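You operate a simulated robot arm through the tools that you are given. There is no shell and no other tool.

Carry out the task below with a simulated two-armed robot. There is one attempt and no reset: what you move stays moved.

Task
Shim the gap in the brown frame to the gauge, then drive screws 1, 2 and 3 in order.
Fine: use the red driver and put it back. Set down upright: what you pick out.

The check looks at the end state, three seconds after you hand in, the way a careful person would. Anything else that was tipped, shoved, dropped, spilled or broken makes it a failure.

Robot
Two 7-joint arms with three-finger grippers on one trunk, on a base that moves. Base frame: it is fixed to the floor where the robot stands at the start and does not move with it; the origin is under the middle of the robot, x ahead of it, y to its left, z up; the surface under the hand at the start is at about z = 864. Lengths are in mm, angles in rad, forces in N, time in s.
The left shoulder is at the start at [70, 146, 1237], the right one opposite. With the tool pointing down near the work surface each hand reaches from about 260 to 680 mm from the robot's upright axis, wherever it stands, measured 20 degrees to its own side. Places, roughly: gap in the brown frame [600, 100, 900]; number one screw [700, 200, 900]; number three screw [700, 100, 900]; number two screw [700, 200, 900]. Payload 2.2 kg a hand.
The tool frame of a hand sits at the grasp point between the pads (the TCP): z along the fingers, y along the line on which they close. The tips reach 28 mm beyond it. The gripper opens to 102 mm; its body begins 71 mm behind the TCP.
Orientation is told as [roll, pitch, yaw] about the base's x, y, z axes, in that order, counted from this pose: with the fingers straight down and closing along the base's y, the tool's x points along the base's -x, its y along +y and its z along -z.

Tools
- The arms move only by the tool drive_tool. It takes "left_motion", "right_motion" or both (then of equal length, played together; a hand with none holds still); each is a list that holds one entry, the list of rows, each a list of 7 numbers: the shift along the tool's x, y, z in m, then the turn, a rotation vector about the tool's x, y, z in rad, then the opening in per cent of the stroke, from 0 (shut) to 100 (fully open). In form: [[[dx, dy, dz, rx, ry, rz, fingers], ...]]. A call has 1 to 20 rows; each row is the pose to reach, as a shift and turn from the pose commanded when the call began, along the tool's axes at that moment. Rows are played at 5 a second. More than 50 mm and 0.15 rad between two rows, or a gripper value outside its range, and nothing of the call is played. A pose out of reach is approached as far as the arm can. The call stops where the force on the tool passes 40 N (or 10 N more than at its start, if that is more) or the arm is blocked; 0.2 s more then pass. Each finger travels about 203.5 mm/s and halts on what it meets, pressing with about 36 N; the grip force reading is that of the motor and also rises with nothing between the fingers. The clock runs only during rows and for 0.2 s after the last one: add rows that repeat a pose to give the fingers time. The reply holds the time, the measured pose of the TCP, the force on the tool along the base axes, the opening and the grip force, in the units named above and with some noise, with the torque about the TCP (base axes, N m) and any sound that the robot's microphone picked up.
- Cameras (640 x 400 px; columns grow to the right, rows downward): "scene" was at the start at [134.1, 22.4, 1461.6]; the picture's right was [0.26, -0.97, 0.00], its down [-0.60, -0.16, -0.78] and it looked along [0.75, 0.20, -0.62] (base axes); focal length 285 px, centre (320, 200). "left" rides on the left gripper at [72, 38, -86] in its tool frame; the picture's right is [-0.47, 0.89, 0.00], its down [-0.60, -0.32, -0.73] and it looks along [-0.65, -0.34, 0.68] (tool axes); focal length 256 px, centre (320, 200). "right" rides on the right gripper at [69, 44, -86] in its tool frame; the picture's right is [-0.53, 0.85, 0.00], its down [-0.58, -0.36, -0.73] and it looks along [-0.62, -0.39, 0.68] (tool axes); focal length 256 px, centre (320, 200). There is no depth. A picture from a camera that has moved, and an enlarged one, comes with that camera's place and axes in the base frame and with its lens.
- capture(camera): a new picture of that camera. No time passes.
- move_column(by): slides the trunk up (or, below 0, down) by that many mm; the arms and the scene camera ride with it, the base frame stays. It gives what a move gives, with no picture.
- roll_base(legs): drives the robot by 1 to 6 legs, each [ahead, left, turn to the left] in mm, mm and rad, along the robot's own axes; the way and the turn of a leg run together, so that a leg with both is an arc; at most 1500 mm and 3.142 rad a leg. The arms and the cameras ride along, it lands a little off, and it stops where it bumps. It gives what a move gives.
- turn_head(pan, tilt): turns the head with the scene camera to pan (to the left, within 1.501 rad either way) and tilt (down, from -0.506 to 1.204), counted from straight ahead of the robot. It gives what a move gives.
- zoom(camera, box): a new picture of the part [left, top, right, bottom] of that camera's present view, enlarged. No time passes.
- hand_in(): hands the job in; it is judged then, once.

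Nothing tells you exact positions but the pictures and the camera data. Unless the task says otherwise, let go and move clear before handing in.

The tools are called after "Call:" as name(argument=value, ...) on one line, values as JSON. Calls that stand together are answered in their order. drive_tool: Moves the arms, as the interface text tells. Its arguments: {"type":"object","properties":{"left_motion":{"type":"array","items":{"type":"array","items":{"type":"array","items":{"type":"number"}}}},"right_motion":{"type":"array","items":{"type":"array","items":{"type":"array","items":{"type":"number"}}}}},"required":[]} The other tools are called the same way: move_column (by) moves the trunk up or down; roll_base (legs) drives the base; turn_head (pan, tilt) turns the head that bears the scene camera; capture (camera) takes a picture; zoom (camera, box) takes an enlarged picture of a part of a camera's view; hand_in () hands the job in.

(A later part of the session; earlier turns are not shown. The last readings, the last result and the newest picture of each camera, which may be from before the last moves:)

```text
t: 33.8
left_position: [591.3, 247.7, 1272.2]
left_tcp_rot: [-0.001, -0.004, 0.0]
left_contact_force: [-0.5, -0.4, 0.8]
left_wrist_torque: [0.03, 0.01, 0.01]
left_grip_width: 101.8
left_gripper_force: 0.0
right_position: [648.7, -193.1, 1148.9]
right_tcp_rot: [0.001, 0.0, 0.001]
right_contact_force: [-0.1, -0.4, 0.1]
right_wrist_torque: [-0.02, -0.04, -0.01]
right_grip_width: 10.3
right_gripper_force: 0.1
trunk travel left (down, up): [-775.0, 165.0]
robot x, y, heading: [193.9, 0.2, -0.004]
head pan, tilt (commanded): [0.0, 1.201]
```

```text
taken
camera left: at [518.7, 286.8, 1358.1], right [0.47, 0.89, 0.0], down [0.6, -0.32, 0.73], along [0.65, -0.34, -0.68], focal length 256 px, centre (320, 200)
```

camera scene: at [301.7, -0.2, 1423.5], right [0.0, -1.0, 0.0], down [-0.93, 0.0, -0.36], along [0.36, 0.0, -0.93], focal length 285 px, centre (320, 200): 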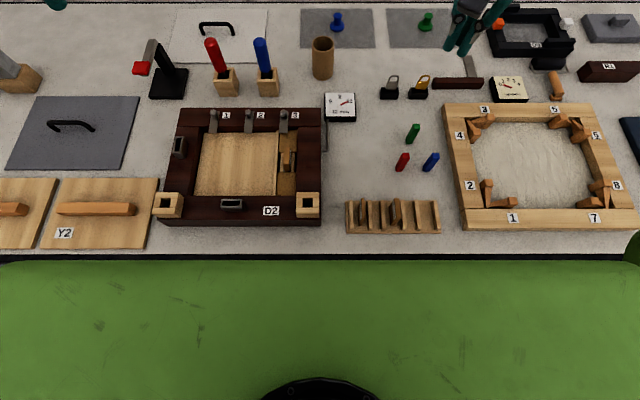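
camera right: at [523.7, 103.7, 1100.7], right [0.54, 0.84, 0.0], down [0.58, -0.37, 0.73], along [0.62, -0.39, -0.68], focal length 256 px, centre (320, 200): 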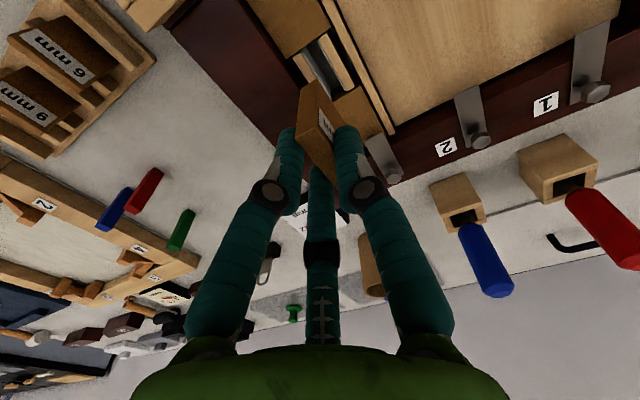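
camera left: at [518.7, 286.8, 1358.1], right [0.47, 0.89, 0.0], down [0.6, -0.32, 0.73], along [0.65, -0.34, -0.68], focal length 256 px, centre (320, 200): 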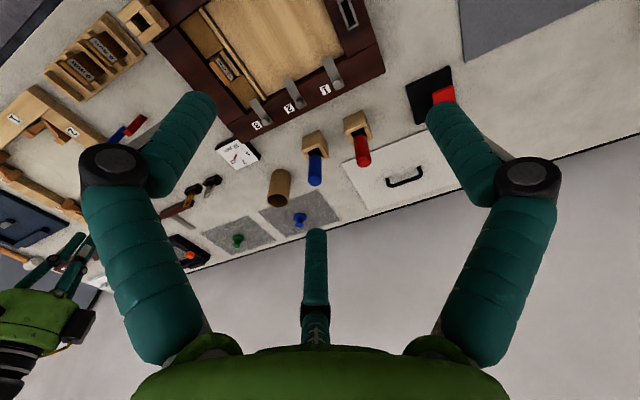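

The base is ahead again, with the right hand parked. Now I'll measure the red driver and the screws precisely with both cameras.

Call:
zoom(camera="scene", box=[200, 30, 245, 100])

Call:
zoom(camera="left", box=[335, 100, 385, 175])

Call:
zoom(camera="scene", box=[200, 100, 300, 140])

Call:
zoom(camera="left", box=[240, 50, 350, 140])

```text
5.71 times, centred on (222, 65) of scene
camera zoom: at [301.7, -0.2, 1423.5], right [0.0, -1.0, 0.0], down [-0.93, 0.0, -0.36], along [0.36, 0.0, -0.93], focal length 1630 px, centre (877, 971)
```

zoom: 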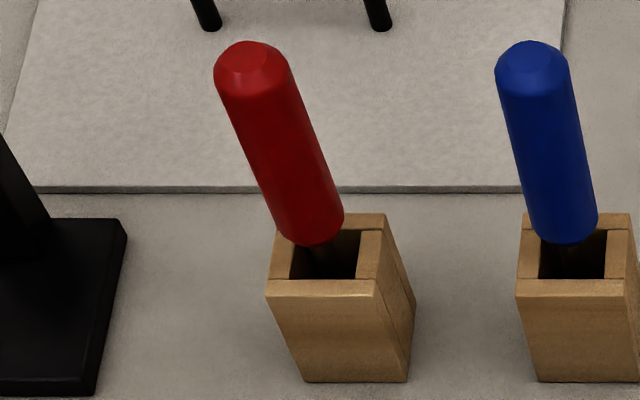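

```text
5.33 times, centred on (360, 138) of left
camera zoom: at [518.7, 286.8, 1358.1], right [0.47, 0.89, 0.0], down [0.6, -0.32, 0.73], along [0.65, -0.34, -0.68], focal length 1365 px, centre (107, 533)
```

zoom: 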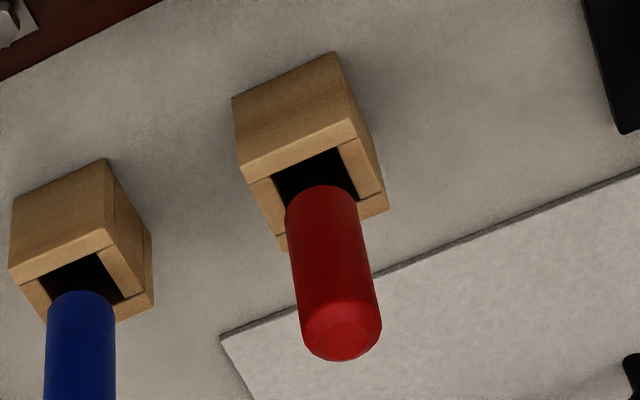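

```text
6.40 times, centred on (250, 120) of scene
camera zoom: at [301.7, -0.2, 1423.5], right [0.0, -1.0, 0.0], down [-0.93, 0.0, -0.36], along [0.36, 0.0, -0.93], focal length 1826 px, centre (768, 712)
```

zoom: 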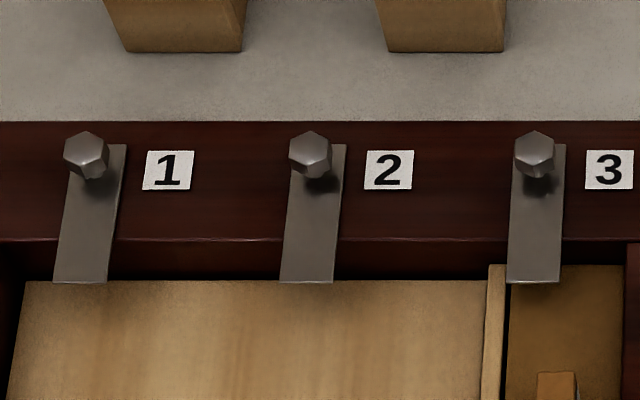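

```text
4.44 times, centred on (295, 95) of left
camera zoom: at [518.7, 286.8, 1358.1], right [0.47, 0.89, 0.0], down [0.6, -0.32, 0.73], along [0.65, -0.34, -0.68], focal length 1138 px, centre (431, 667)
```

zoom: 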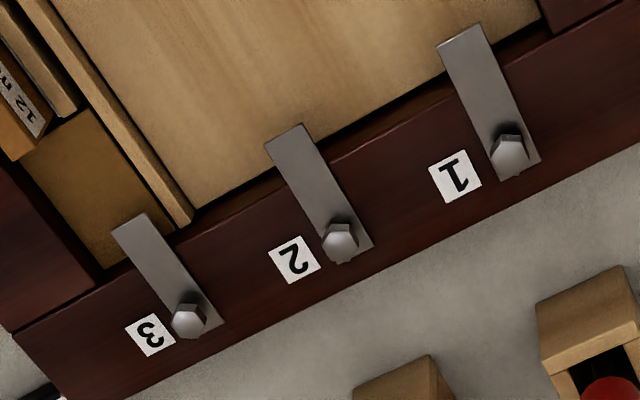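

Call:
zoom(camera="scene", box=[206, 104, 226, 124])

Call:
zoom(camera="left", box=[325, 70, 350, 95])

Call:
zoom(camera="scene", box=[280, 104, 300, 124])

Call:
zoom(camera="left", box=[255, 105, 280, 130])

```text
16.00 times, centred on (216, 114) of scene
camera zoom: at [301.7, -0.2, 1423.5], right [0.0, -1.0, 0.0], down [-0.93, 0.0, -0.36], along [0.36, 0.0, -0.93], focal length 4565 px, centre (1984, 1576)
```

zoom: 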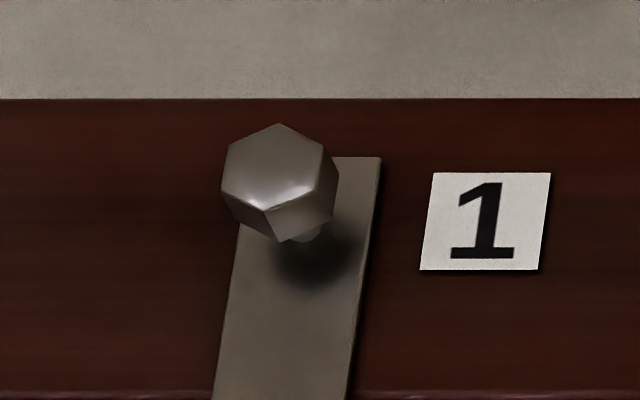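

```text
16.00 times, centred on (338, 82) of left
camera zoom: at [518.7, 286.8, 1358.1], right [0.47, 0.89, 0.0], down [0.6, -0.32, 0.73], along [0.65, -0.34, -0.68], focal length 4096 px, centre (40, 2080)
```

zoom: 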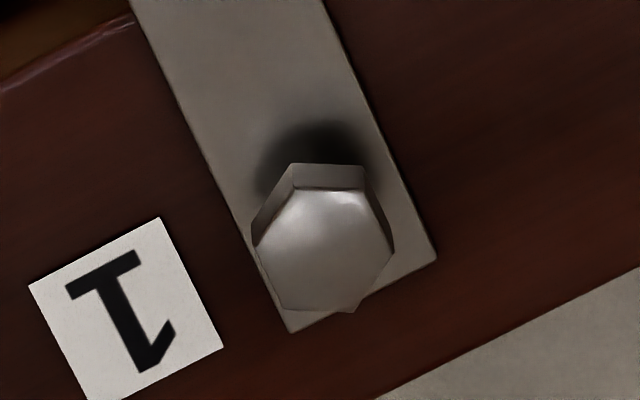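

```text
16.00 times, centred on (290, 114) of scene
camera zoom: at [301.7, -0.2, 1423.5], right [0.0, -1.0, 0.0], down [-0.93, 0.0, -0.36], along [0.36, 0.0, -0.93], focal length 4565 px, centre (800, 1576)
```

zoom: 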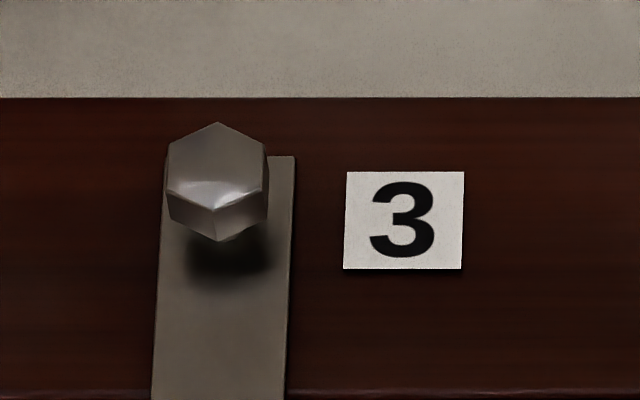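

```text
16.00 times, centred on (268, 118) of left
camera zoom: at [518.7, 286.8, 1358.1], right [0.47, 0.89, 0.0], down [0.6, -0.32, 0.73], along [0.65, -0.34, -0.68], focal length 4096 px, centre (1160, 1520)
```

zoom: 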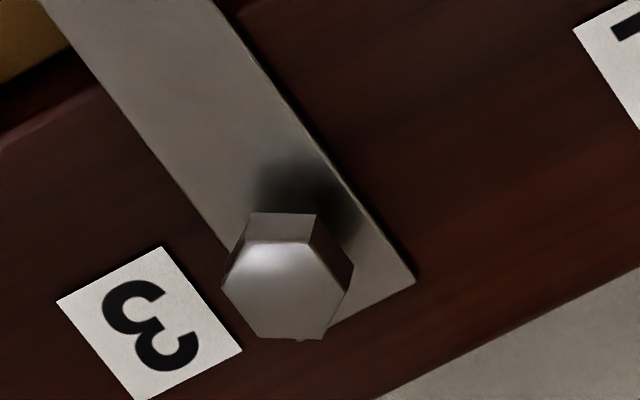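

The screw heads are at (696, 227 / 152.5 / 78) with tops at z about 927.5. The driver axis is at about (811.6, 223), with the handle spanning z = 927–1004. I'll move the left hand above the driver.

Call:
drive_tool(left_motion=[[[-0.04, -0.005, 0.02, 0, 0.003, 0, 90], [-0.08, -0.01, 0.04, 0, 0.003, 0, 75], [-0.12, -0.015, 0.06, 0, 0.003, 0, 70], [-0.16, -0.02, 0.08, 0, 0.003, 0, 70], [-0.2, -0.024, 0.1, 0, 0.003, 0, 70], [-0.2206, -0.0247, 0.13, 0, 0.003, 0, 70], [-0.2206, -0.0247, 0.17, 0, 0.003, 0, 70], [-0.2206, -0.0247, 0.2, 0, 0.003, 0, 70], [-0.2206, -0.0247, 0.2, 0, 0.003, 0, 70], [-0.2206, -0.0247, 0.2, 0, 0.003, 0, 70]]])

Call:
capture(camera="left")

Call:
capture(camera="scene")

```text
t: 36.0
left_position: [769.0, 243.9, 1078.2]
left_tcp_rot: [0.0, -0.001, 0.001]
left_contact_force: [0.9, 0.4, -0.4]
left_wrist_torque: [-0.01, -0.04, -0.01]
left_grip_width: 71.6
left_gripper_force: 0.0
left hand out of reach, approached as far as the arm can: row 5, 6, 7, 8, 9, 10
right_position: [649.3, -193.7, 1147.5]
right_tcp_rot: [0.0, 0.002, 0.0]
right_contact_force: [-0.4, -0.7, -1.2]
right_wrist_torque: [0.02, 0.02, 0.02]
right_grip_width: 10.3
right_gripper_force: 0.1
trunk travel left (down, up): [-775.0, 165.0]
robot x, y, heading: [198.4, -1.5, -0.002]
head pan, tilt (commanded): [0.0, 1.201]
```

```text
taken
camera left: at [696.4, 282.8, 1165.1], right [0.47, 0.89, 0.0], down [0.6, -0.32, 0.73], along [0.65, -0.34, -0.68], focal length 256 px, centre (320, 200)
```

left: 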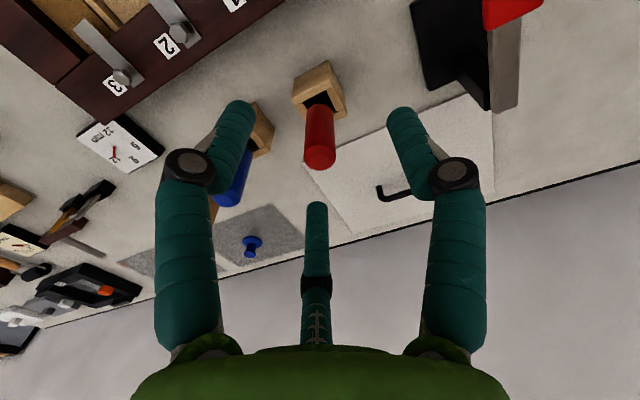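

```text
taken
camera scene: at [302.9, -0.2, 1423.4], right [0.0, -1.0, 0.0], down [-0.93, 0.0, -0.36], along [0.36, 0.0, -0.93], focal length 285 px, centre (320, 200)
```

scene: 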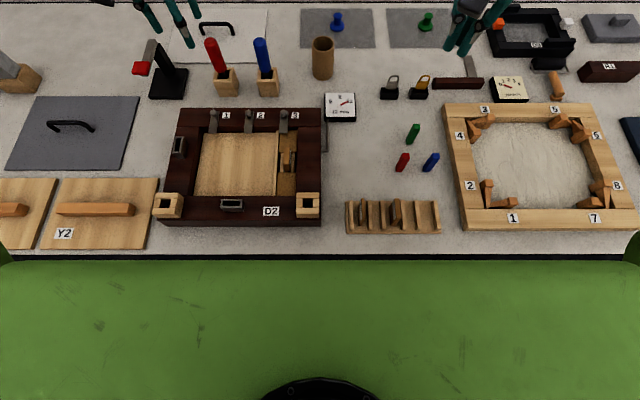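

The left hand fell short at (769, 244). I'll try the trunk, raising it 100 mm and reaching again to see whether that helps.

Call:
move_column(by=100)

Call:
drive_tool(left_motion=[[[-0.015, -0.007, 0, 0, 0, 0, 70], [-0.03, -0.014, 0.01, 0, 0, 0, 70], [-0.0426, -0.021, 0.02, 0, 0, 0, 70], [-0.0426, -0.021, 0.05, 0, 0, 0, 70], [-0.0426, -0.021, 0.08, 0, 0, 0, 70], [-0.0426, -0.021, 0.1, 0, 0, 0, 70], [-0.0426, -0.021, 0.1, 0, 0, 0, 70]]])

Call:
capture(camera="left")

```text
t: 37.3
left_position: [768.0, 243.7, 1178.2]
left_tcp_rot: [-0.001, 0.001, 0.0]
left_contact_force: [0.1, -0.9, -0.2]
left_wrist_torque: [0.0, -0.01, 0.01]
left_grip_width: 71.4
left_gripper_force: 0.0
right_position: [649.2, -193.2, 1248.8]
right_tcp_rot: [0.0, -0.002, -0.001]
right_contact_force: [-0.2, 0.1, 0.0]
right_wrist_torque: [-0.01, -0.02, 0.03]
right_grip_width: 9.9
right_gripper_force: 0.1
trunk travel left (down, up): [-875.0, 65.0]
robot x, y, heading: [195.6, -3.6, -0.003]
head pan, tilt (commanded): [0.0, 1.201]
```

```text
t: 38.9
left_position: [751.8, 250.4, 1109.8]
left_tcp_rot: [-0.003, -0.002, 0.0]
left_contact_force: [0.2, 0.3, -0.5]
left_wrist_torque: [-0.03, 0.0, 0.02]
left_grip_width: 71.3
left_gripper_force: 0.0
left hand out of reach, approached as far as the arm can: row 1, 2, 3, 4, 5, 6, 7
right_position: [648.1, -193.6, 1248.2]
right_tcp_rot: [-0.001, -0.003, 0.0]
right_contact_force: [0.4, 0.3, 0.3]
right_wrist_torque: [0.01, -0.02, 0.02]
right_grip_width: 10.2
right_gripper_force: 0.1
trunk travel left (down, up): [-875.0, 65.0]
robot x, y, heading: [194.2, -0.1, 0.002]
head pan, tilt (commanded): [0.0, 1.201]
```

```text
taken
camera left: at [679.6, 289.3, 1195.8], right [0.47, 0.89, 0.0], down [0.6, -0.32, 0.73], along [0.65, -0.34, -0.68], focal length 256 px, centre (320, 200)
```

left: 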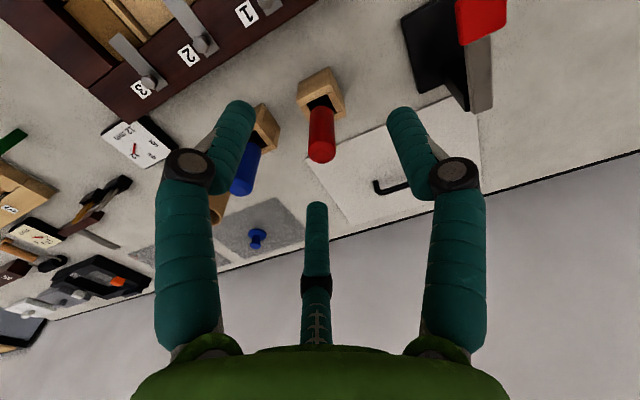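

Raising the trunk made the reach shorter. I'll retract, return the trunk, and test the reach lower down between the two drivers with the fingers shut.

Call:
drive_tool(left_motion=[[[0.03, -0.02, 0, 0, 0, 0, 40], [0.062, -0.06, 0, 0, 0, 0, 10], [0.062, -0.078, 0, 0, 0, 0, 5], [0.062, -0.078, 0, 0, 0, 0, 5]]])

Call:
move_column(by=-100)

Call:
drive_tool(left_motion=[[[-0.02, 0, 0, 0, 0, 0, 5], [-0.05, 0, 0, 0, 0, 0, 5], [-0.08, 0, 0, 0, 0, 0, 5], [-0.12, 0, 0, 0, 0, 0, 5], [-0.12, 0, 0, 0, 0, 0, 5]]])

```text
refused: row 2 steps farther than a row can; nothing moved
```

```text
t: 40.2
left_position: [751.3, 250.3, 1009.6]
left_tcp_rot: [-0.004, -0.002, -0.001]
left_contact_force: [0.5, 0.4, 0.1]
left_wrist_torque: [-0.02, 0.02, 0.03]
left_grip_width: 71.5
left_gripper_force: 0.0
right_position: [648.6, -193.9, 1148.6]
right_tcp_rot: [0.002, -0.002, 0.0]
right_contact_force: [-0.3, -0.2, -0.7]
right_wrist_torque: [-0.01, -0.03, 0.02]
right_grip_width: 10.2
right_gripper_force: 0.1
trunk travel left (down, up): [-775.0, 165.0]
robot x, y, heading: [192.7, -0.1, -0.001]
head pan, tilt (commanded): [0.0, 1.201]
```

```text
t: 41.4
left_position: [773.0, 279.7, 1036.9]
left_tcp_rot: [-0.001, -0.004, 0.0]
left_contact_force: [-0.4, -0.2, 0.2]
left_wrist_torque: [0.04, -0.05, 0.0]
left_grip_width: 5.0
left_gripper_force: 0.0
left hand out of reach, approached as far as the arm can: row 1, 2, 3, 4, 5
right_position: [647.3, -194.0, 1148.0]
right_tcp_rot: [-0.001, -0.001, 0.0]
right_contact_force: [-0.9, -0.7, -0.1]
right_wrist_torque: [0.02, 0.01, 0.0]
right_grip_width: 10.3
right_gripper_force: 0.1
trunk travel left (down, up): [-775.0, 165.0]
robot x, y, heading: [198.2, 1.3, -0.004]
head pan, tilt (commanded): [0.0, 1.201]
```

My first move was refused but the later ones still ran, so the hand passed close to the red driver. I'll check that nothing was touched, and I won't chain dependent moves again.

Call:
capture(camera="scene")

Call:
zoom(camera="scene", box=[130, 20, 290, 110])

Call:
capture(camera="left")

```text
taken
camera scene: at [302.2, -0.2, 1423.5], right [0.0, -1.0, 0.0], down [-0.93, 0.0, -0.36], along [0.36, 0.0, -0.93], focal length 285 px, centre (320, 200)
```

scene: 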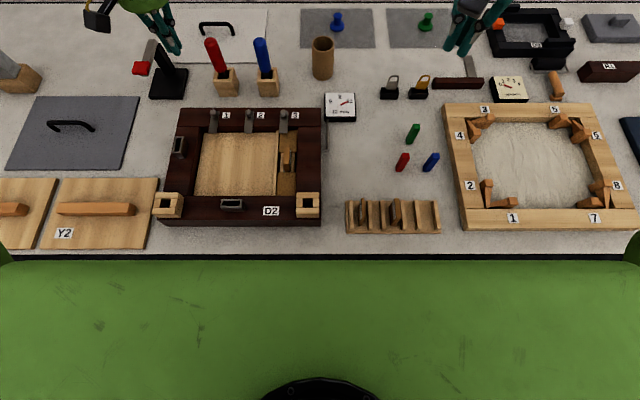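

```text
4.00 times, centred on (210, 65) of scene
camera zoom: at [302.2, -0.2, 1423.5], right [0.0, -1.0, 0.0], down [-0.93, 0.0, -0.36], along [0.36, 0.0, -0.93], focal length 1141 px, centre (760, 740)
```

zoom: 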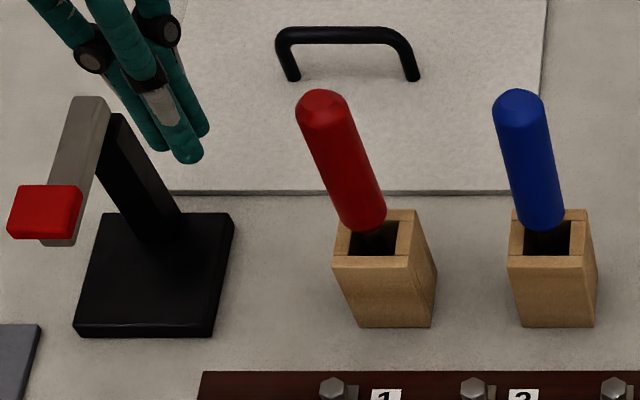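

```text
taken
camera left: at [700.3, 317.8, 1122.5], right [0.47, 0.89, 0.0], down [0.6, -0.32, 0.73], along [0.65, -0.34, -0.68], focal length 256 px, centre (320, 200)
```

left: 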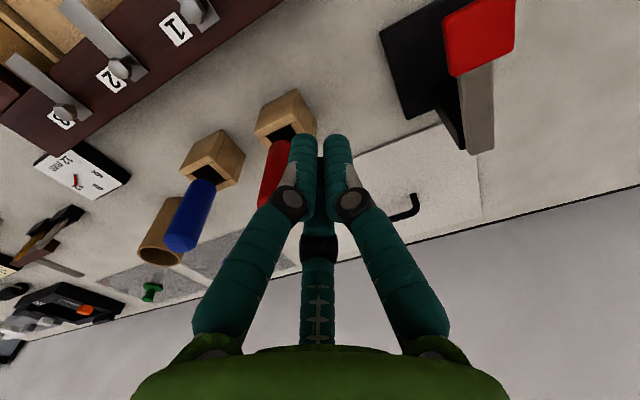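

Nothing was touched and the drivers still stand upright. I'll first raise and retract the left hand to a safe place.

Call:
drive_tool(left_motion=[[[0, 0, -0.03, 0, 0, 0, 5], [0, 0, -0.07, 0, 0, 0, 5], [0, 0, -0.1, 0, 0, 0, 5], [0.04, -0.01, -0.12, 0, 0, 0, 5], [0.08, -0.03, -0.12, 0, 0, 0, 5], [0.12, -0.05, -0.12, 0, 0, 0, 5], [0.12, -0.05, -0.12, 0, 0, 0, 5]]])

```text
t: 43.0
left_position: [653.4, 228.5, 1158.4]
left_tcp_rot: [-0.003, -0.003, 0.001]
left_contact_force: [0.2, 0.2, -0.2]
left_wrist_torque: [0.01, 0.02, -0.02]
left_grip_width: 5.1
left_gripper_force: 0.0
right_position: [649.7, -195.1, 1147.8]
right_tcp_rot: [-0.001, -0.003, 0.0]
right_contact_force: [0.1, 0.2, -0.9]
right_wrist_torque: [-0.01, 0.04, -0.02]
right_grip_width: 10.0
right_gripper_force: 0.1
trunk travel left (down, up): [-775.0, 165.0]
robot x, y, heading: [197.4, 2.9, 0.002]
head pan, tilt (commanded): [0.0, 1.201]
```

The left hand is safe at (653, 228, 1158). Now I'll move the base a further 40 mm ahead.

Call:
roll_base(legs=[[40, 0, 0]])

```text
t: 43.9
left_position: [684.7, 227.9, 1160.4]
left_tcp_rot: [0.0, -0.008, -0.001]
left_contact_force: [-1.2, 0.4, 1.0]
left_wrist_torque: [0.0, -0.1, 0.0]
left_grip_width: 5.3
left_gripper_force: 0.0
right_position: [680.7, -194.2, 1151.2]
right_tcp_rot: [0.001, -0.008, -0.001]
right_contact_force: [-0.6, 0.1, 0.3]
right_wrist_torque: [0.01, -0.07, -0.01]
right_grip_width: 10.3
right_gripper_force: 0.0
trunk travel left (down, up): [-775.0, 165.0]
robot x, y, heading: [234.3, -1.4, -0.0]
head pan, tilt (commanded): [0.0, 1.201]
```

Call:
drive_tool(left_motion=[[[0, 0, 0, 0, 0, 0, 5], [0, 0, 0, 0, 0, 0, 20], [0, 0, 0, 0, 0, 0, 40], [0, 0, 0, 0, 0, 0, 60]]])

Call:
capture(camera="scene")

```text
t: 44.9
left_position: [693.0, 228.8, 1157.2]
left_tcp_rot: [-0.002, 0.0, -0.001]
left_contact_force: [-0.6, -0.5, 0.2]
left_wrist_torque: [0.0, -0.01, 0.0]
left_grip_width: 61.0
left_gripper_force: 0.1
right_position: [687.4, -193.9, 1147.9]
right_tcp_rot: [0.001, -0.002, 0.001]
right_contact_force: [-0.3, -0.2, 0.3]
right_wrist_torque: [-0.02, 0.01, 0.0]
right_grip_width: 10.2
right_gripper_force: 0.1
trunk travel left (down, up): [-775.0, 165.0]
robot x, y, heading: [234.5, 0.0, 0.0]
head pan, tilt (commanded): [0.0, 1.201]
```

```text
taken
camera scene: at [341.0, -0.2, 1423.5], right [0.0, -1.0, 0.0], down [-0.93, 0.0, -0.36], along [0.36, 0.0, -0.93], focal length 285 px, centre (320, 200)
```

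scene: 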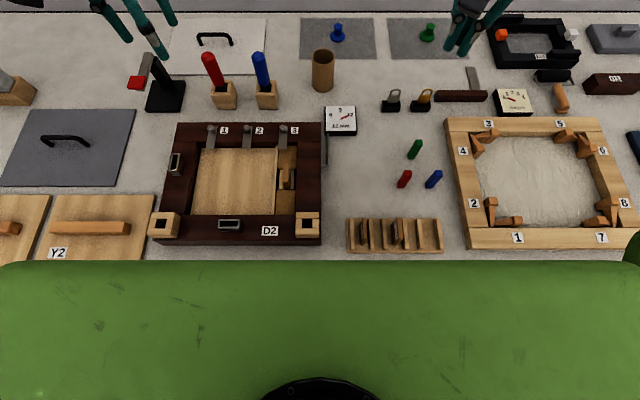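

No bump, and nothing on the table moved. I'll try reaching above the driver at a safe height.

Call:
drive_tool(left_motion=[[[-0.04, -0.002, 0.02, 0, 0, 0, 70], [-0.08, -0.004, 0.04, 0, 0, 0, 70], [-0.1, -0.005, 0.06, 0, 0, 0, 70], [-0.1186, -0.0058, 0.08, 0, 0, 0, 70], [-0.1186, -0.0058, 0.08, 0, 0, 0, 70]]])

```text
t: 46.1
left_position: [800.4, 227.5, 1079.9]
left_tcp_rot: [-0.001, -0.006, -0.001]
left_contact_force: [-0.2, 0.0, 0.0]
left_wrist_torque: [-0.01, 0.0, 0.02]
left_grip_width: 71.6
left_gripper_force: 0.1
left hand out of reach, approached as far as the arm can: row 4, 5
right_position: [686.9, -193.6, 1149.2]
right_tcp_rot: [0.003, -0.002, -0.001]
right_contact_force: [0.7, -0.8, 0.3]
right_wrist_torque: [-0.01, -0.01, 0.01]
right_grip_width: 10.3
right_gripper_force: 0.1
trunk travel left (down, up): [-775.0, 165.0]
robot x, y, heading: [233.6, 1.4, -0.004]
head pan, tilt (commanded): [0.0, 1.201]
```

The hand is 11 mm short at this trunk height. I'll back off and up, lower the trunk by 100 mm so the shoulder is nearer hand level, then approach again.

Call:
drive_tool(left_motion=[[[0.01, 0, -0.03, 0, 0, 0, 70], [0.04, 0, -0.05, 0, 0, 0, 70], [0.06, 0, -0.09, 0, 0, 0, 70], [0.06, 0, -0.09, 0, 0, 0, 70]]])

```text
t: 47.1
left_position: [739.5, 228.7, 1171.0]
left_tcp_rot: [-0.002, 0.0, 0.001]
left_contact_force: [0.0, 0.3, -0.6]
left_wrist_torque: [0.01, 0.04, 0.01]
left_grip_width: 71.2
left_gripper_force: 0.1
right_position: [687.6, -193.2, 1147.2]
right_tcp_rot: [0.001, -0.001, 0.001]
right_contact_force: [-0.4, 0.3, -0.1]
right_wrist_torque: [-0.03, 0.04, -0.02]
right_grip_width: 10.3
right_gripper_force: 0.1
trunk travel left (down, up): [-775.0, 165.0]
robot x, y, heading: [231.6, 1.0, -0.004]
head pan, tilt (commanded): [0.0, 1.201]
```

Call:
move_column(by=-100)

Call:
capture(camera="scene")

Call:
capture(camera="left")

```text
t: 48.4
left_position: [739.2, 228.9, 1070.4]
left_tcp_rot: [-0.003, -0.002, 0.001]
left_contact_force: [1.0, -0.3, 0.0]
left_wrist_torque: [0.0, -0.01, -0.02]
left_grip_width: 71.5
left_gripper_force: 0.1
right_position: [687.1, -193.8, 1049.3]
right_tcp_rot: [0.002, -0.001, 0.001]
right_contact_force: [-0.3, 0.4, 0.4]
right_wrist_torque: [-0.01, -0.01, 0.01]
right_grip_width: 10.3
right_gripper_force: 0.1
trunk travel left (down, up): [-675.0, 265.0]
robot x, y, heading: [232.5, -3.5, -0.004]
head pan, tilt (commanded): [0.0, 1.201]
```

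```text
taken
camera scene: at [340.8, -0.2, 1323.5], right [0.0, -1.0, 0.0], down [-0.93, 0.0, -0.36], along [0.36, 0.0, -0.93], focal length 285 px, centre (320, 200)
```

scene: 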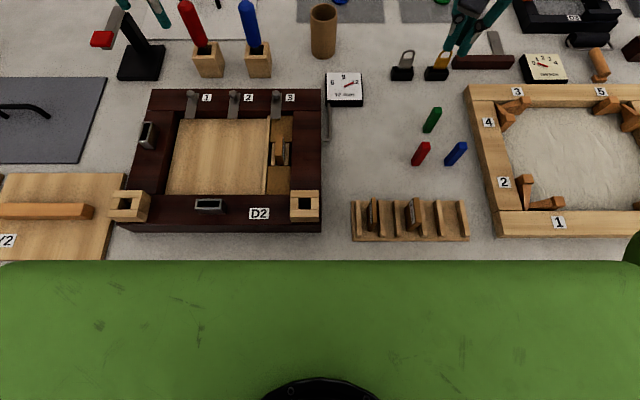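

```text
taken
camera left: at [666.4, 268.1, 1155.9], right [0.47, 0.89, 0.0], down [0.6, -0.32, 0.73], along [0.65, -0.34, -0.68], focal length 256 px, centre (320, 200)
```

left: 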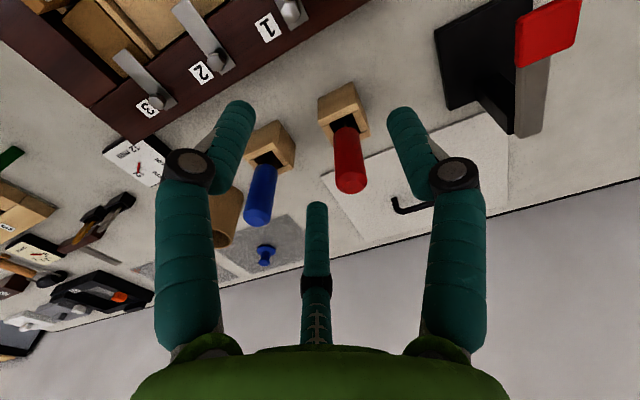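

The trunk is lowered and everything is undisturbed. Reaching forward above the driver at z = 1055, with the tips above the handle.

Call:
drive_tool(left_motion=[[[-0.03, -0.003, 0.0, 0, 0, 0, 70], [-0.055, -0.005, 0.005, 0, 0, 0, 70], [-0.0724, -0.0059, 0.01, 0, 0, 0, 70], [-0.0724, -0.0059, 0.01, 0, 0, 0, 70], [-0.0724, -0.0059, 0.01, 0, 0, 0, 70]]])

Call:
capture(camera="left")

Call:
capture(camera="scene")

```text
t: 49.6
left_position: [800.3, 228.5, 1058.7]
left_tcp_rot: [-0.002, -0.001, 0.001]
left_contact_force: [0.0, -0.6, 0.1]
left_wrist_torque: [0.02, -0.01, 0.0]
left_grip_width: 71.3
left_gripper_force: 0.0
left hand out of reach, approached as far as the arm can: row 3, 4, 5
right_position: [687.6, -193.3, 1048.6]
right_tcp_rot: [-0.001, -0.001, -0.001]
right_contact_force: [-0.6, -0.2, 0.8]
right_wrist_torque: [0.0, 0.03, -0.04]
right_grip_width: 10.1
right_gripper_force: 0.0
trunk travel left (down, up): [-675.0, 265.0]
robot x, y, heading: [231.1, -0.8, 0.0]
head pan, tilt (commanded): [0.0, 1.201]
```

```text
taken
camera left: at [728.7, 268.1, 1144.3], right [0.47, 0.89, 0.0], down [0.6, -0.32, 0.73], along [0.65, -0.34, -0.68], focal length 256 px, centre (320, 200)
```

left: 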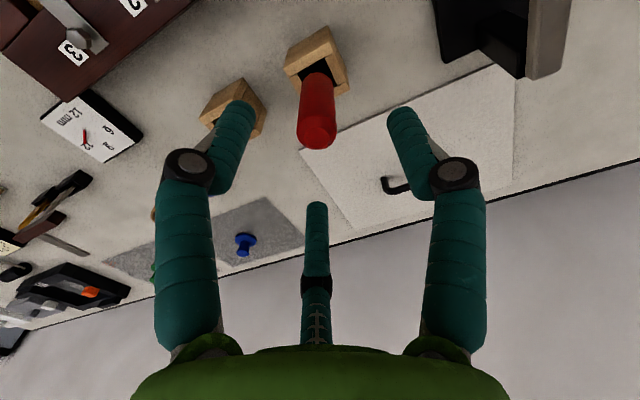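

```text
taken
camera scene: at [341.4, 0.0, 1323.4], right [0.0, -1.0, 0.0], down [-0.93, 0.0, -0.36], along [0.36, 0.0, -0.93], focal length 285 px, centre (320, 200)
```

scene: 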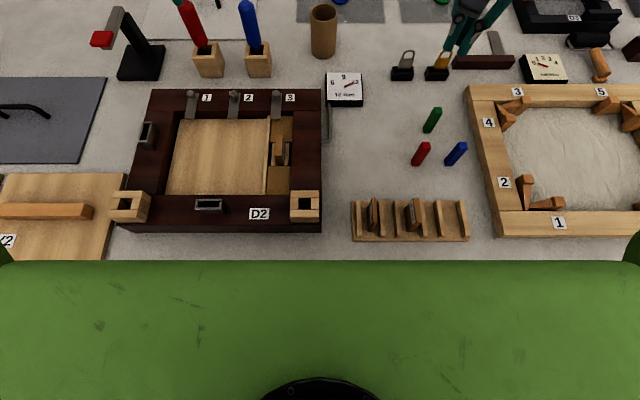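

The hand is still 11 mm short in x, and the tips are 27 mm above the handle top. I'll nudge the base another 22 mm ahead.

Call:
roll_base(legs=[[22, 0, 0]])

```text
t: 50.4
left_position: [819.3, 229.2, 1061.4]
left_tcp_rot: [-0.001, -0.009, 0.0]
left_contact_force: [-1.1, 0.8, 0.7]
left_wrist_torque: [-0.03, -0.08, -0.03]
left_grip_width: 71.3
left_gripper_force: 0.0
right_position: [706.2, -194.1, 1050.5]
right_tcp_rot: [0.002, -0.004, -0.001]
right_contact_force: [-0.2, -0.4, 0.2]
right_wrist_torque: [0.01, -0.05, -0.02]
right_grip_width: 10.2
right_gripper_force: 0.1
trunk travel left (down, up): [-675.0, 265.0]
robot x, y, heading: [251.4, -3.1, -0.005]
head pan, tilt (commanded): [0.0, 1.201]
```

Call:
drive_tool(left_motion=[[[0.005, -0.003, 0, 0, 0, 0, 70], [0.01, -0.006, 0, 0, 0, 0, 70], [0.01, -0.006, 0, 0, 0, 0, 70], [0.01, -0.006, 0, 0, 0, 0, 70]]])

Call:
zoom(camera="left", box=[220, 20, 420, 220])

Call:
capture(camera="scene")

```text
t: 51.4
left_position: [811.6, 223.3, 1059.9]
left_tcp_rot: [-0.003, -0.004, -0.001]
left_contact_force: [-0.1, -0.2, 0.2]
left_wrist_torque: [0.0, -0.03, 0.03]
left_grip_width: 71.4
left_gripper_force: 0.0
right_position: [709.0, -194.4, 1048.9]
right_tcp_rot: [0.002, -0.001, 0.002]
right_contact_force: [-0.6, -0.2, -0.6]
right_wrist_torque: [0.01, 0.02, -0.03]
right_grip_width: 10.4
right_gripper_force: 0.2
trunk travel left (down, up): [-675.0, 265.0]
robot x, y, heading: [259.4, -2.8, -0.002]
head pan, tilt (commanded): [0.0, 1.201]
```

```text
2.00 times, centred on (320, 120) of left
camera zoom: at [739.1, 261.6, 1145.3], right [0.47, 0.89, 0.0], down [0.6, -0.32, 0.73], along [0.65, -0.34, -0.68], focal length 512 px, centre (320, 360)
```

zoom: 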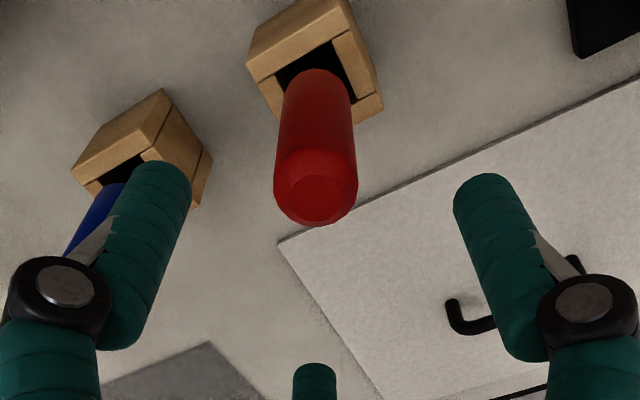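

```text
taken
camera scene: at [361.9, -0.3, 1323.5], right [0.0, -1.0, 0.0], down [-0.93, 0.0, -0.36], along [0.36, 0.0, -0.93], focal length 285 px, centre (320, 200)
```

scene: 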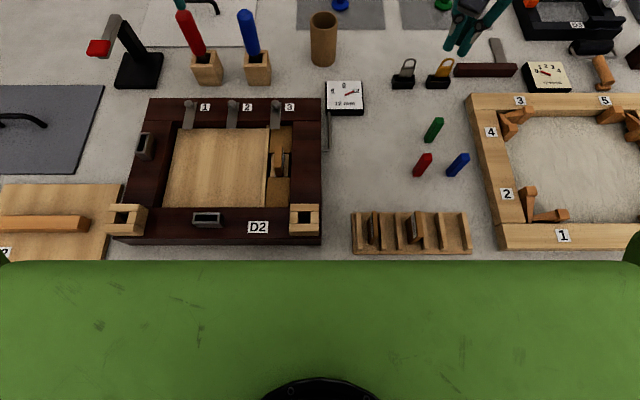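

The hand is above the driver. I'll shift 1.5 mm back, descend so the fingers straddle the top of the handle, and check the centring.

Call:
drive_tool(left_motion=[[[0.0015, 0.0003, 0.01, 0, 0.003, 0, 70], [0.0015, 0.0003, 0.025, 0, 0.003, 0, 70], [0.0015, 0.0003, 0.04, 0, 0.003, 0, 70], [0.0015, 0.0003, 0.04, 0, 0.003, 0, 70]]])

Call:
zoom(camera="left", box=[220, 20, 420, 220])

Call:
zoom(camera="scene", box=[150, 0, 290, 100])

```text
t: 52.4
left_position: [811.3, 222.8, 1018.7]
left_tcp_rot: [-0.003, -0.001, -0.001]
left_contact_force: [-0.1, -0.5, -1.2]
left_wrist_torque: [0.02, 0.04, 0.04]
left_grip_width: 71.3
left_gripper_force: 0.1
right_position: [708.8, -193.2, 1048.5]
right_tcp_rot: [0.002, 0.001, -0.001]
right_contact_force: [-0.4, -1.1, -0.8]
right_wrist_torque: [-0.02, 0.0, 0.0]
right_grip_width: 10.2
right_gripper_force: 0.1
trunk travel left (down, up): [-675.0, 265.0]
robot x, y, heading: [255.7, -0.9, 0.004]
head pan, tilt (commanded): [0.0, 1.201]
```

```text
2.00 times, centred on (320, 120) of left
camera zoom: at [738.7, 261.7, 1105.0], right [0.47, 0.89, 0.0], down [0.6, -0.32, 0.73], along [0.65, -0.34, -0.68], focal length 512 px, centre (320, 360)
```

zoom: 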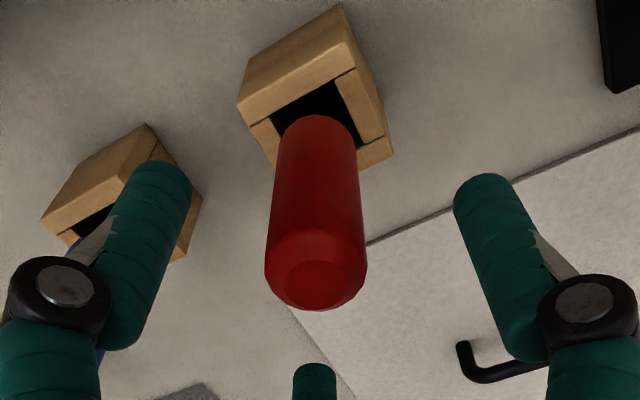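

```text
4.00 times, centred on (220, 50) of scene
camera zoom: at [362.3, -0.2, 1323.5], right [0.0, -1.0, 0.0], down [-0.93, 0.0, -0.36], along [0.36, 0.0, -0.93], focal length 1141 px, centre (720, 800)
```

zoom: 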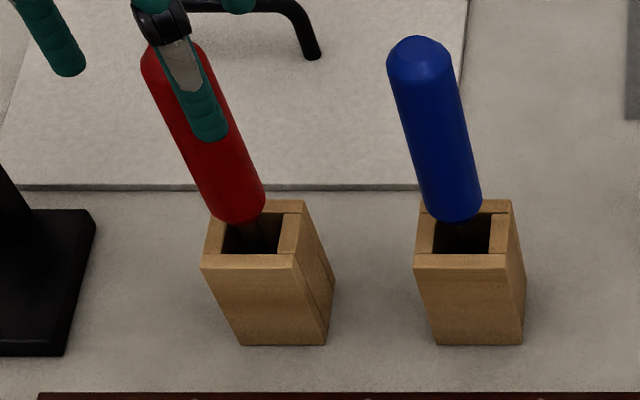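

The handle is centred within 1 mm. Lowering to mid-handle and gripping.

Call:
drive_tool(left_motion=[[[-0.0002, -0.0005, 0.015, 0, 0, 0, 70], [-0.0002, -0.0005, 0.03, 0, 0, 0, 60], [-0.0002, -0.0005, 0.045, 0, 0, 0, 50], [-0.0002, -0.0005, 0.054, 0, 0, 0, 45], [-0.0002, -0.0005, 0.054, 0, 0, 0, 45]]])

Call:
zoom(camera="left", box=[220, 20, 420, 320])

```text
t: 53.6
left_position: [811.7, 223.2, 964.9]
left_tcp_rot: [-0.003, 0.0, 0.0]
left_contact_force: [-0.1, -0.4, -0.3]
left_wrist_torque: [-0.02, 0.01, 0.0]
left_grip_width: 46.1
left_gripper_force: 0.0
right_position: [708.4, -192.7, 1048.1]
right_tcp_rot: [0.003, -0.004, 0.0]
right_contact_force: [0.6, -0.5, 0.3]
right_wrist_torque: [0.01, -0.01, 0.03]
right_grip_width: 10.2
right_gripper_force: 0.1
trunk travel left (down, up): [-675.0, 265.0]
robot x, y, heading: [254.0, 2.2, -0.008]
head pan, tilt (commanded): [0.0, 1.201]
```

```text
1.33 times, centred on (320, 170) of left
camera zoom: at [739.1, 261.3, 1051.0], right [0.47, 0.89, 0.0], down [0.6, -0.32, 0.73], along [0.65, -0.34, -0.68], focal length 341 px, centre (320, 240)
```

zoom: 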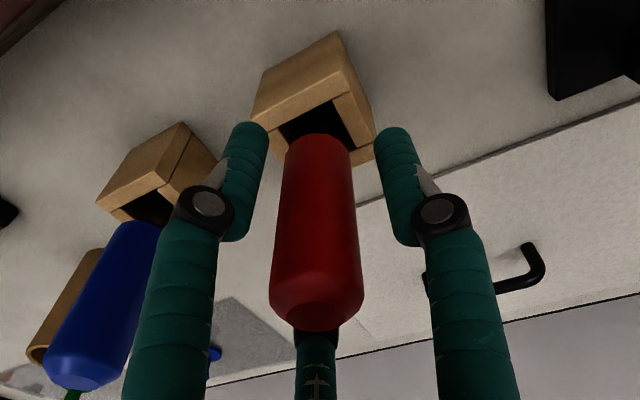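

Call:
drive_tool(left_motion=[[[0, 0, 0, 0, 0, 0, 38], [0, 0, 0, 0, 0, 0, 32], [0, 0, 0, 0, 0, 0, 28], [0, 0, 0, 0, 0, 0, 25], [0, 0, 0, 0, 0, 0, 20], [0, 0, 0, 0, 0, 0, 15], [0, 0, 0, 0, 0, 0, 15]]])

Call:
zoom(camera="left", box=[220, 20, 420, 320])

Call:
zoom(camera="scene", box=[150, 0, 290, 100])

```text
t: 55.2
left_position: [811.0, 222.0, 964.6]
left_tcp_rot: [-0.002, -0.002, 0.0]
left_contact_force: [-0.3, -0.4, -0.1]
left_wrist_torque: [0.02, 0.05, 0.01]
left_grip_width: 25.5
left_gripper_force: 35.9
right_position: [708.6, -193.9, 1048.4]
right_tcp_rot: [0.002, -0.004, 0.002]
right_contact_force: [-0.6, -0.1, 0.8]
right_wrist_torque: [0.03, 0.0, -0.02]
right_grip_width: 10.0
right_gripper_force: 0.1
trunk travel left (down, up): [-675.0, 265.0]
robot x, y, heading: [259.1, -0.7, -0.002]
head pan, tilt (commanded): [0.0, 1.201]
```

```text
1.33 times, centred on (320, 170) of left
camera zoom: at [739.2, 261.4, 1051.3], right [0.47, 0.89, 0.0], down [0.6, -0.32, 0.73], along [0.65, -0.34, -0.68], focal length 341 px, centre (320, 240)
```

zoom: 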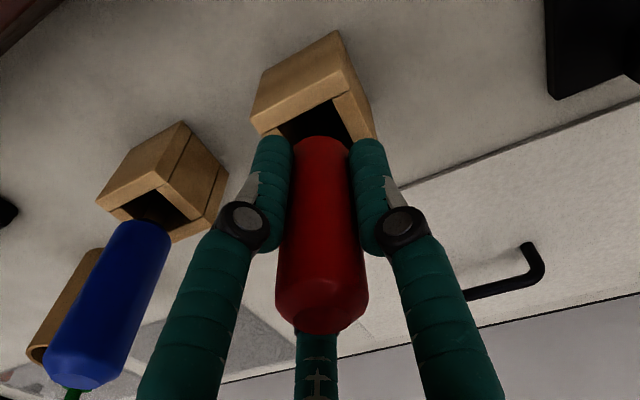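

```text
4.00 times, centred on (220, 50) of scene
camera zoom: at [362.4, -0.2, 1323.5], right [0.0, -1.0, 0.0], down [-0.93, 0.0, -0.36], along [0.36, 0.0, -0.93], focal length 1141 px, centre (720, 800)
```

zoom: 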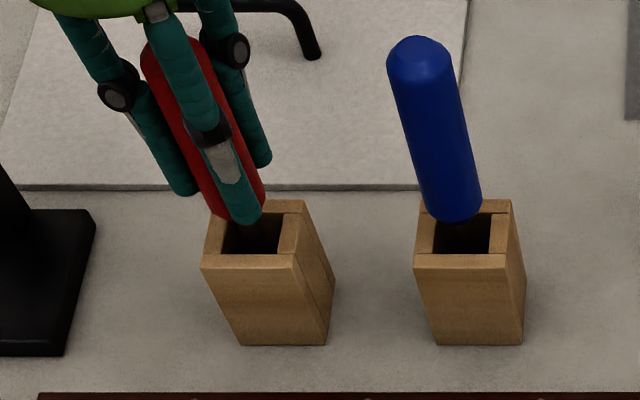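

The driver is gripped at 25.5 mm, with the seated pose at TCP (811.4, 222.6, 964.7). Lifting it straight up out of its stand.

Call:
drive_tool(left_motion=[[[0, 0, -0.01, 0, 0, 0, 15], [0, 0, -0.025, 0, 0, 0, 15], [0, 0, -0.04, 0, 0, 0, 15], [0, 0, -0.06, 0, 0, 0, 15], [0, 0, -0.08, 0, 0, 0, 15], [0, 0, -0.095, 0, 0, 0, 15], [0, 0, -0.095, 0, 0, 0, 15]]])

Call:
capture(camera="left")

Call:
zoom(camera="scene", box=[130, 0, 290, 100])

```text
t: 56.8
left_position: [813.0, 223.1, 1059.8]
left_tcp_rot: [-0.004, -0.002, -0.001]
left_contact_force: [-0.4, 0.5, 0.0]
left_wrist_torque: [0.01, 0.03, -0.03]
left_grip_width: 25.9
left_gripper_force: 36.4
right_position: [708.6, -193.5, 1047.4]
right_tcp_rot: [0.002, -0.003, 0.0]
right_contact_force: [0.7, -0.2, 0.6]
right_wrist_torque: [-0.01, 0.02, -0.04]
right_grip_width: 10.1
right_gripper_force: 0.0
trunk travel left (down, up): [-675.0, 265.0]
robot x, y, heading: [255.3, 0.7, 0.0]
head pan, tilt (commanded): [0.0, 1.201]
```

```text
taken
camera left: at [738.9, 262.1, 1145.9], right [0.47, 0.89, 0.0], down [0.6, -0.32, 0.73], along [0.65, -0.34, -0.68], focal length 256 px, centre (320, 200)
```

left: 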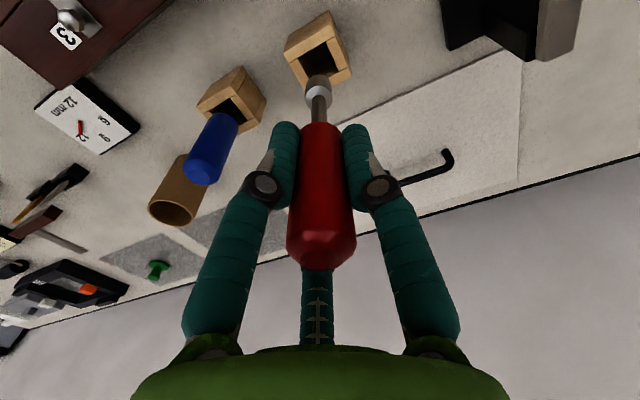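

```text
4.00 times, centred on (210, 50) of scene
camera zoom: at [362.7, -0.1, 1323.4], right [0.0, -1.0, 0.0], down [-0.93, 0.0, -0.36], along [0.36, 0.0, -0.93], focal length 1141 px, centre (760, 800)
```

zoom: 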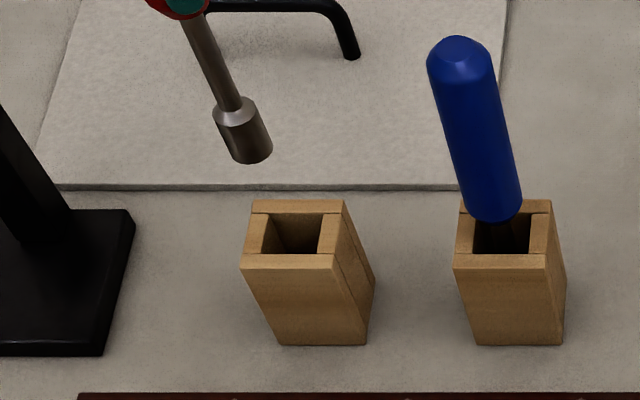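

The driver is a nut driver with a socket, and the stand is undisturbed. I'll check how straight it sits in the hand.

Call:
zoom(camera="left", box=[280, 60, 360, 140])

Call:
zoom(camera="scene", box=[160, 0, 210, 50])

```text
5.00 times, centred on (320, 100) of left
camera zoom: at [738.9, 262.1, 1145.9], right [0.47, 0.89, 0.0], down [0.6, -0.32, 0.73], along [0.65, -0.34, -0.68], focal length 1280 px, centre (320, 700)
```

zoom: 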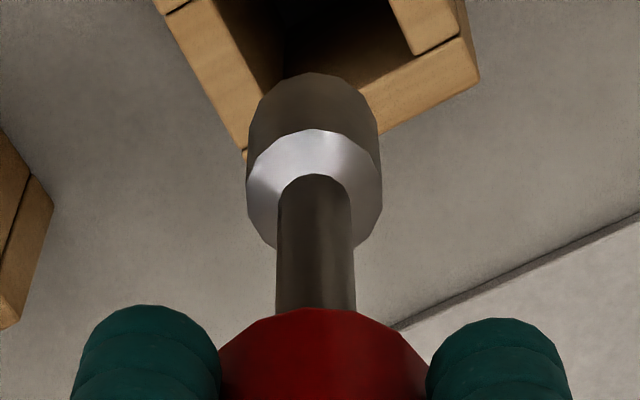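

```text
8.00 times, centred on (185, 25) of scene
camera zoom: at [362.7, -0.1, 1323.4], right [0.0, -1.0, 0.0], down [-0.93, 0.0, -0.36], along [0.36, 0.0, -0.93], focal length 2282 px, centre (1400, 1600)
```

zoom: 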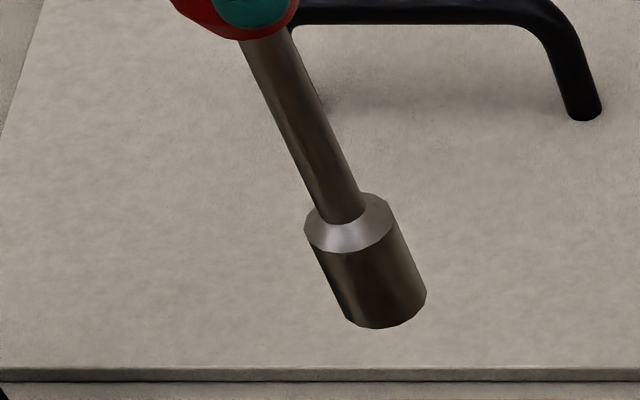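

The driver hangs straight, with the socket tip about 101 mm below the TCP. I'll move above screw 1, keeping the tip about 30 mm above the head.

Call:
drive_tool(left_motion=[[[0.03, 0.001, 0, 0, 0, 0, 15], [0.06, 0.002, 0, 0, 0, 0, 15], [0.09, 0.003, 0, 0, 0, 0, 15], [0.1167, 0.0041, 0, 0, 0, 0, 15], [0.1167, 0.0041, 0, 0, 0, 0, 15], [0.1167, 0.0041, 0, 0, 0, 0, 15]]])

Call:
zoom(camera="left", box=[280, 40, 380, 140])

Call:
capture(camera="scene")

```text
t: 58.2
left_position: [694.8, 227.2, 1058.8]
left_tcp_rot: [-0.002, -0.001, 0.001]
left_contact_force: [0.1, 0.8, -1.8]
left_wrist_torque: [0.03, 0.02, 0.0]
left_grip_width: 25.6
left_gripper_force: 36.3
right_position: [708.7, -193.3, 1048.5]
right_tcp_rot: [0.003, -0.001, -0.001]
right_contact_force: [0.5, -0.2, 0.2]
right_wrist_torque: [-0.01, -0.05, 0.0]
right_grip_width: 10.2
right_gripper_force: 0.2
trunk travel left (down, up): [-675.0, 265.0]
robot x, y, heading: [257.6, -1.5, 0.001]
head pan, tilt (commanded): [0.0, 1.201]
```

```text
4.00 times, centred on (330, 90) of left
camera zoom: at [622.0, 266.1, 1144.9], right [0.46, 0.89, 0.0], down [0.6, -0.32, 0.73], along [0.65, -0.34, -0.68], focal length 1024 px, centre (280, 640)
```

zoom: 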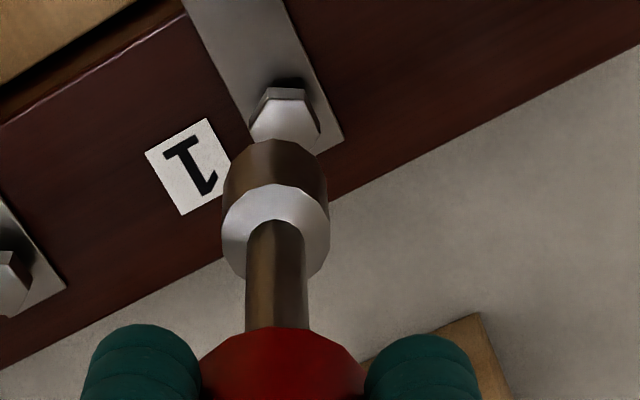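

```text
taken
camera scene: at [362.5, -0.2, 1323.5], right [0.0, -1.0, 0.0], down [-0.93, 0.0, -0.36], along [0.36, 0.0, -0.93], focal length 285 px, centre (320, 200)
```

scene: 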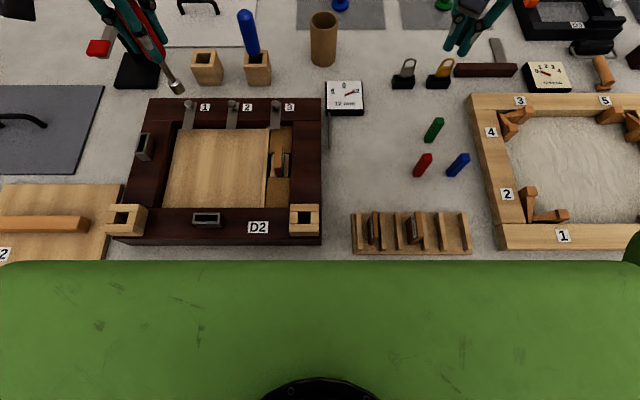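

I'm over screw 1. Before engaging I'll wind the wrist counter-clockwise in free air, so there is clockwise travel available for driving.

Call:
drive_tool(left_motion=[[[0, 0, 0, 0, 0, -0.14, 15], [0, 0, 0, 0, 0, -0.28, 15], [0, 0, 0, 0, 0, -0.42, 15], [0, 0, 0, 0, 0, -0.56, 15], [0, 0, 0, 0, 0, -0.7, 15], [0, 0, 0, 0, 0, -0.84, 15], [0, 0, 0, 0, 0, -0.98, 15], [0, 0, 0, 0, 0, -1.12, 15], [0, 0, 0, 0, 0, -1.26, 15], [0, 0, 0, 0, 0, -1.4, 15], [0, 0, 0, 0, 0, -1.54, 15], [0, 0, 0, 0, 0, -1.54, 15]]])

Call:
capture(camera="left")

Call:
capture(camera="scene")

```text
t: 60.8
left_position: [695.1, 225.5, 1060.1]
left_tcp_rot: [-0.002, 0.002, 1.541]
left_contact_force: [-0.4, -0.5, -0.6]
left_wrist_torque: [0.03, -0.02, 0.0]
left_grip_width: 25.7
left_gripper_force: 35.7
right_position: [709.1, -193.7, 1047.2]
right_tcp_rot: [0.003, -0.003, 0.0]
right_contact_force: [0.6, 0.1, -0.3]
right_wrist_torque: [0.04, 0.02, 0.0]
right_grip_width: 10.0
right_gripper_force: 0.0
trunk travel left (down, up): [-675.0, 265.0]
robot x, y, heading: [254.5, 2.8, 0.003]
head pan, tilt (commanded): [0.0, 1.201]
```

```text
taken
camera left: at [654.4, 156.5, 1146.5], right [-0.87, 0.49, 0.0], down [0.33, 0.6, 0.73], along [0.36, 0.64, -0.68], focal length 256 px, centre (320, 200)
```

left: 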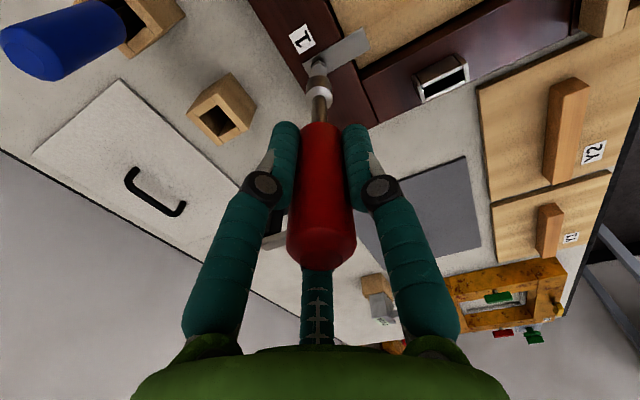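

```text
taken
camera scene: at [362.5, -0.2, 1323.5], right [0.0, -1.0, 0.0], down [-0.93, 0.0, -0.36], along [0.36, 0.0, -0.93], focal length 285 px, centre (320, 200)
```

scene: 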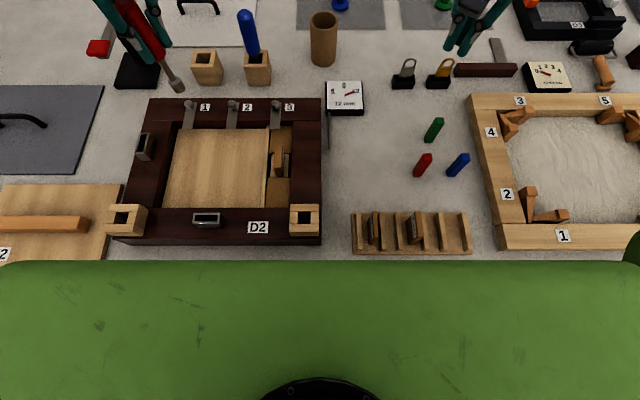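

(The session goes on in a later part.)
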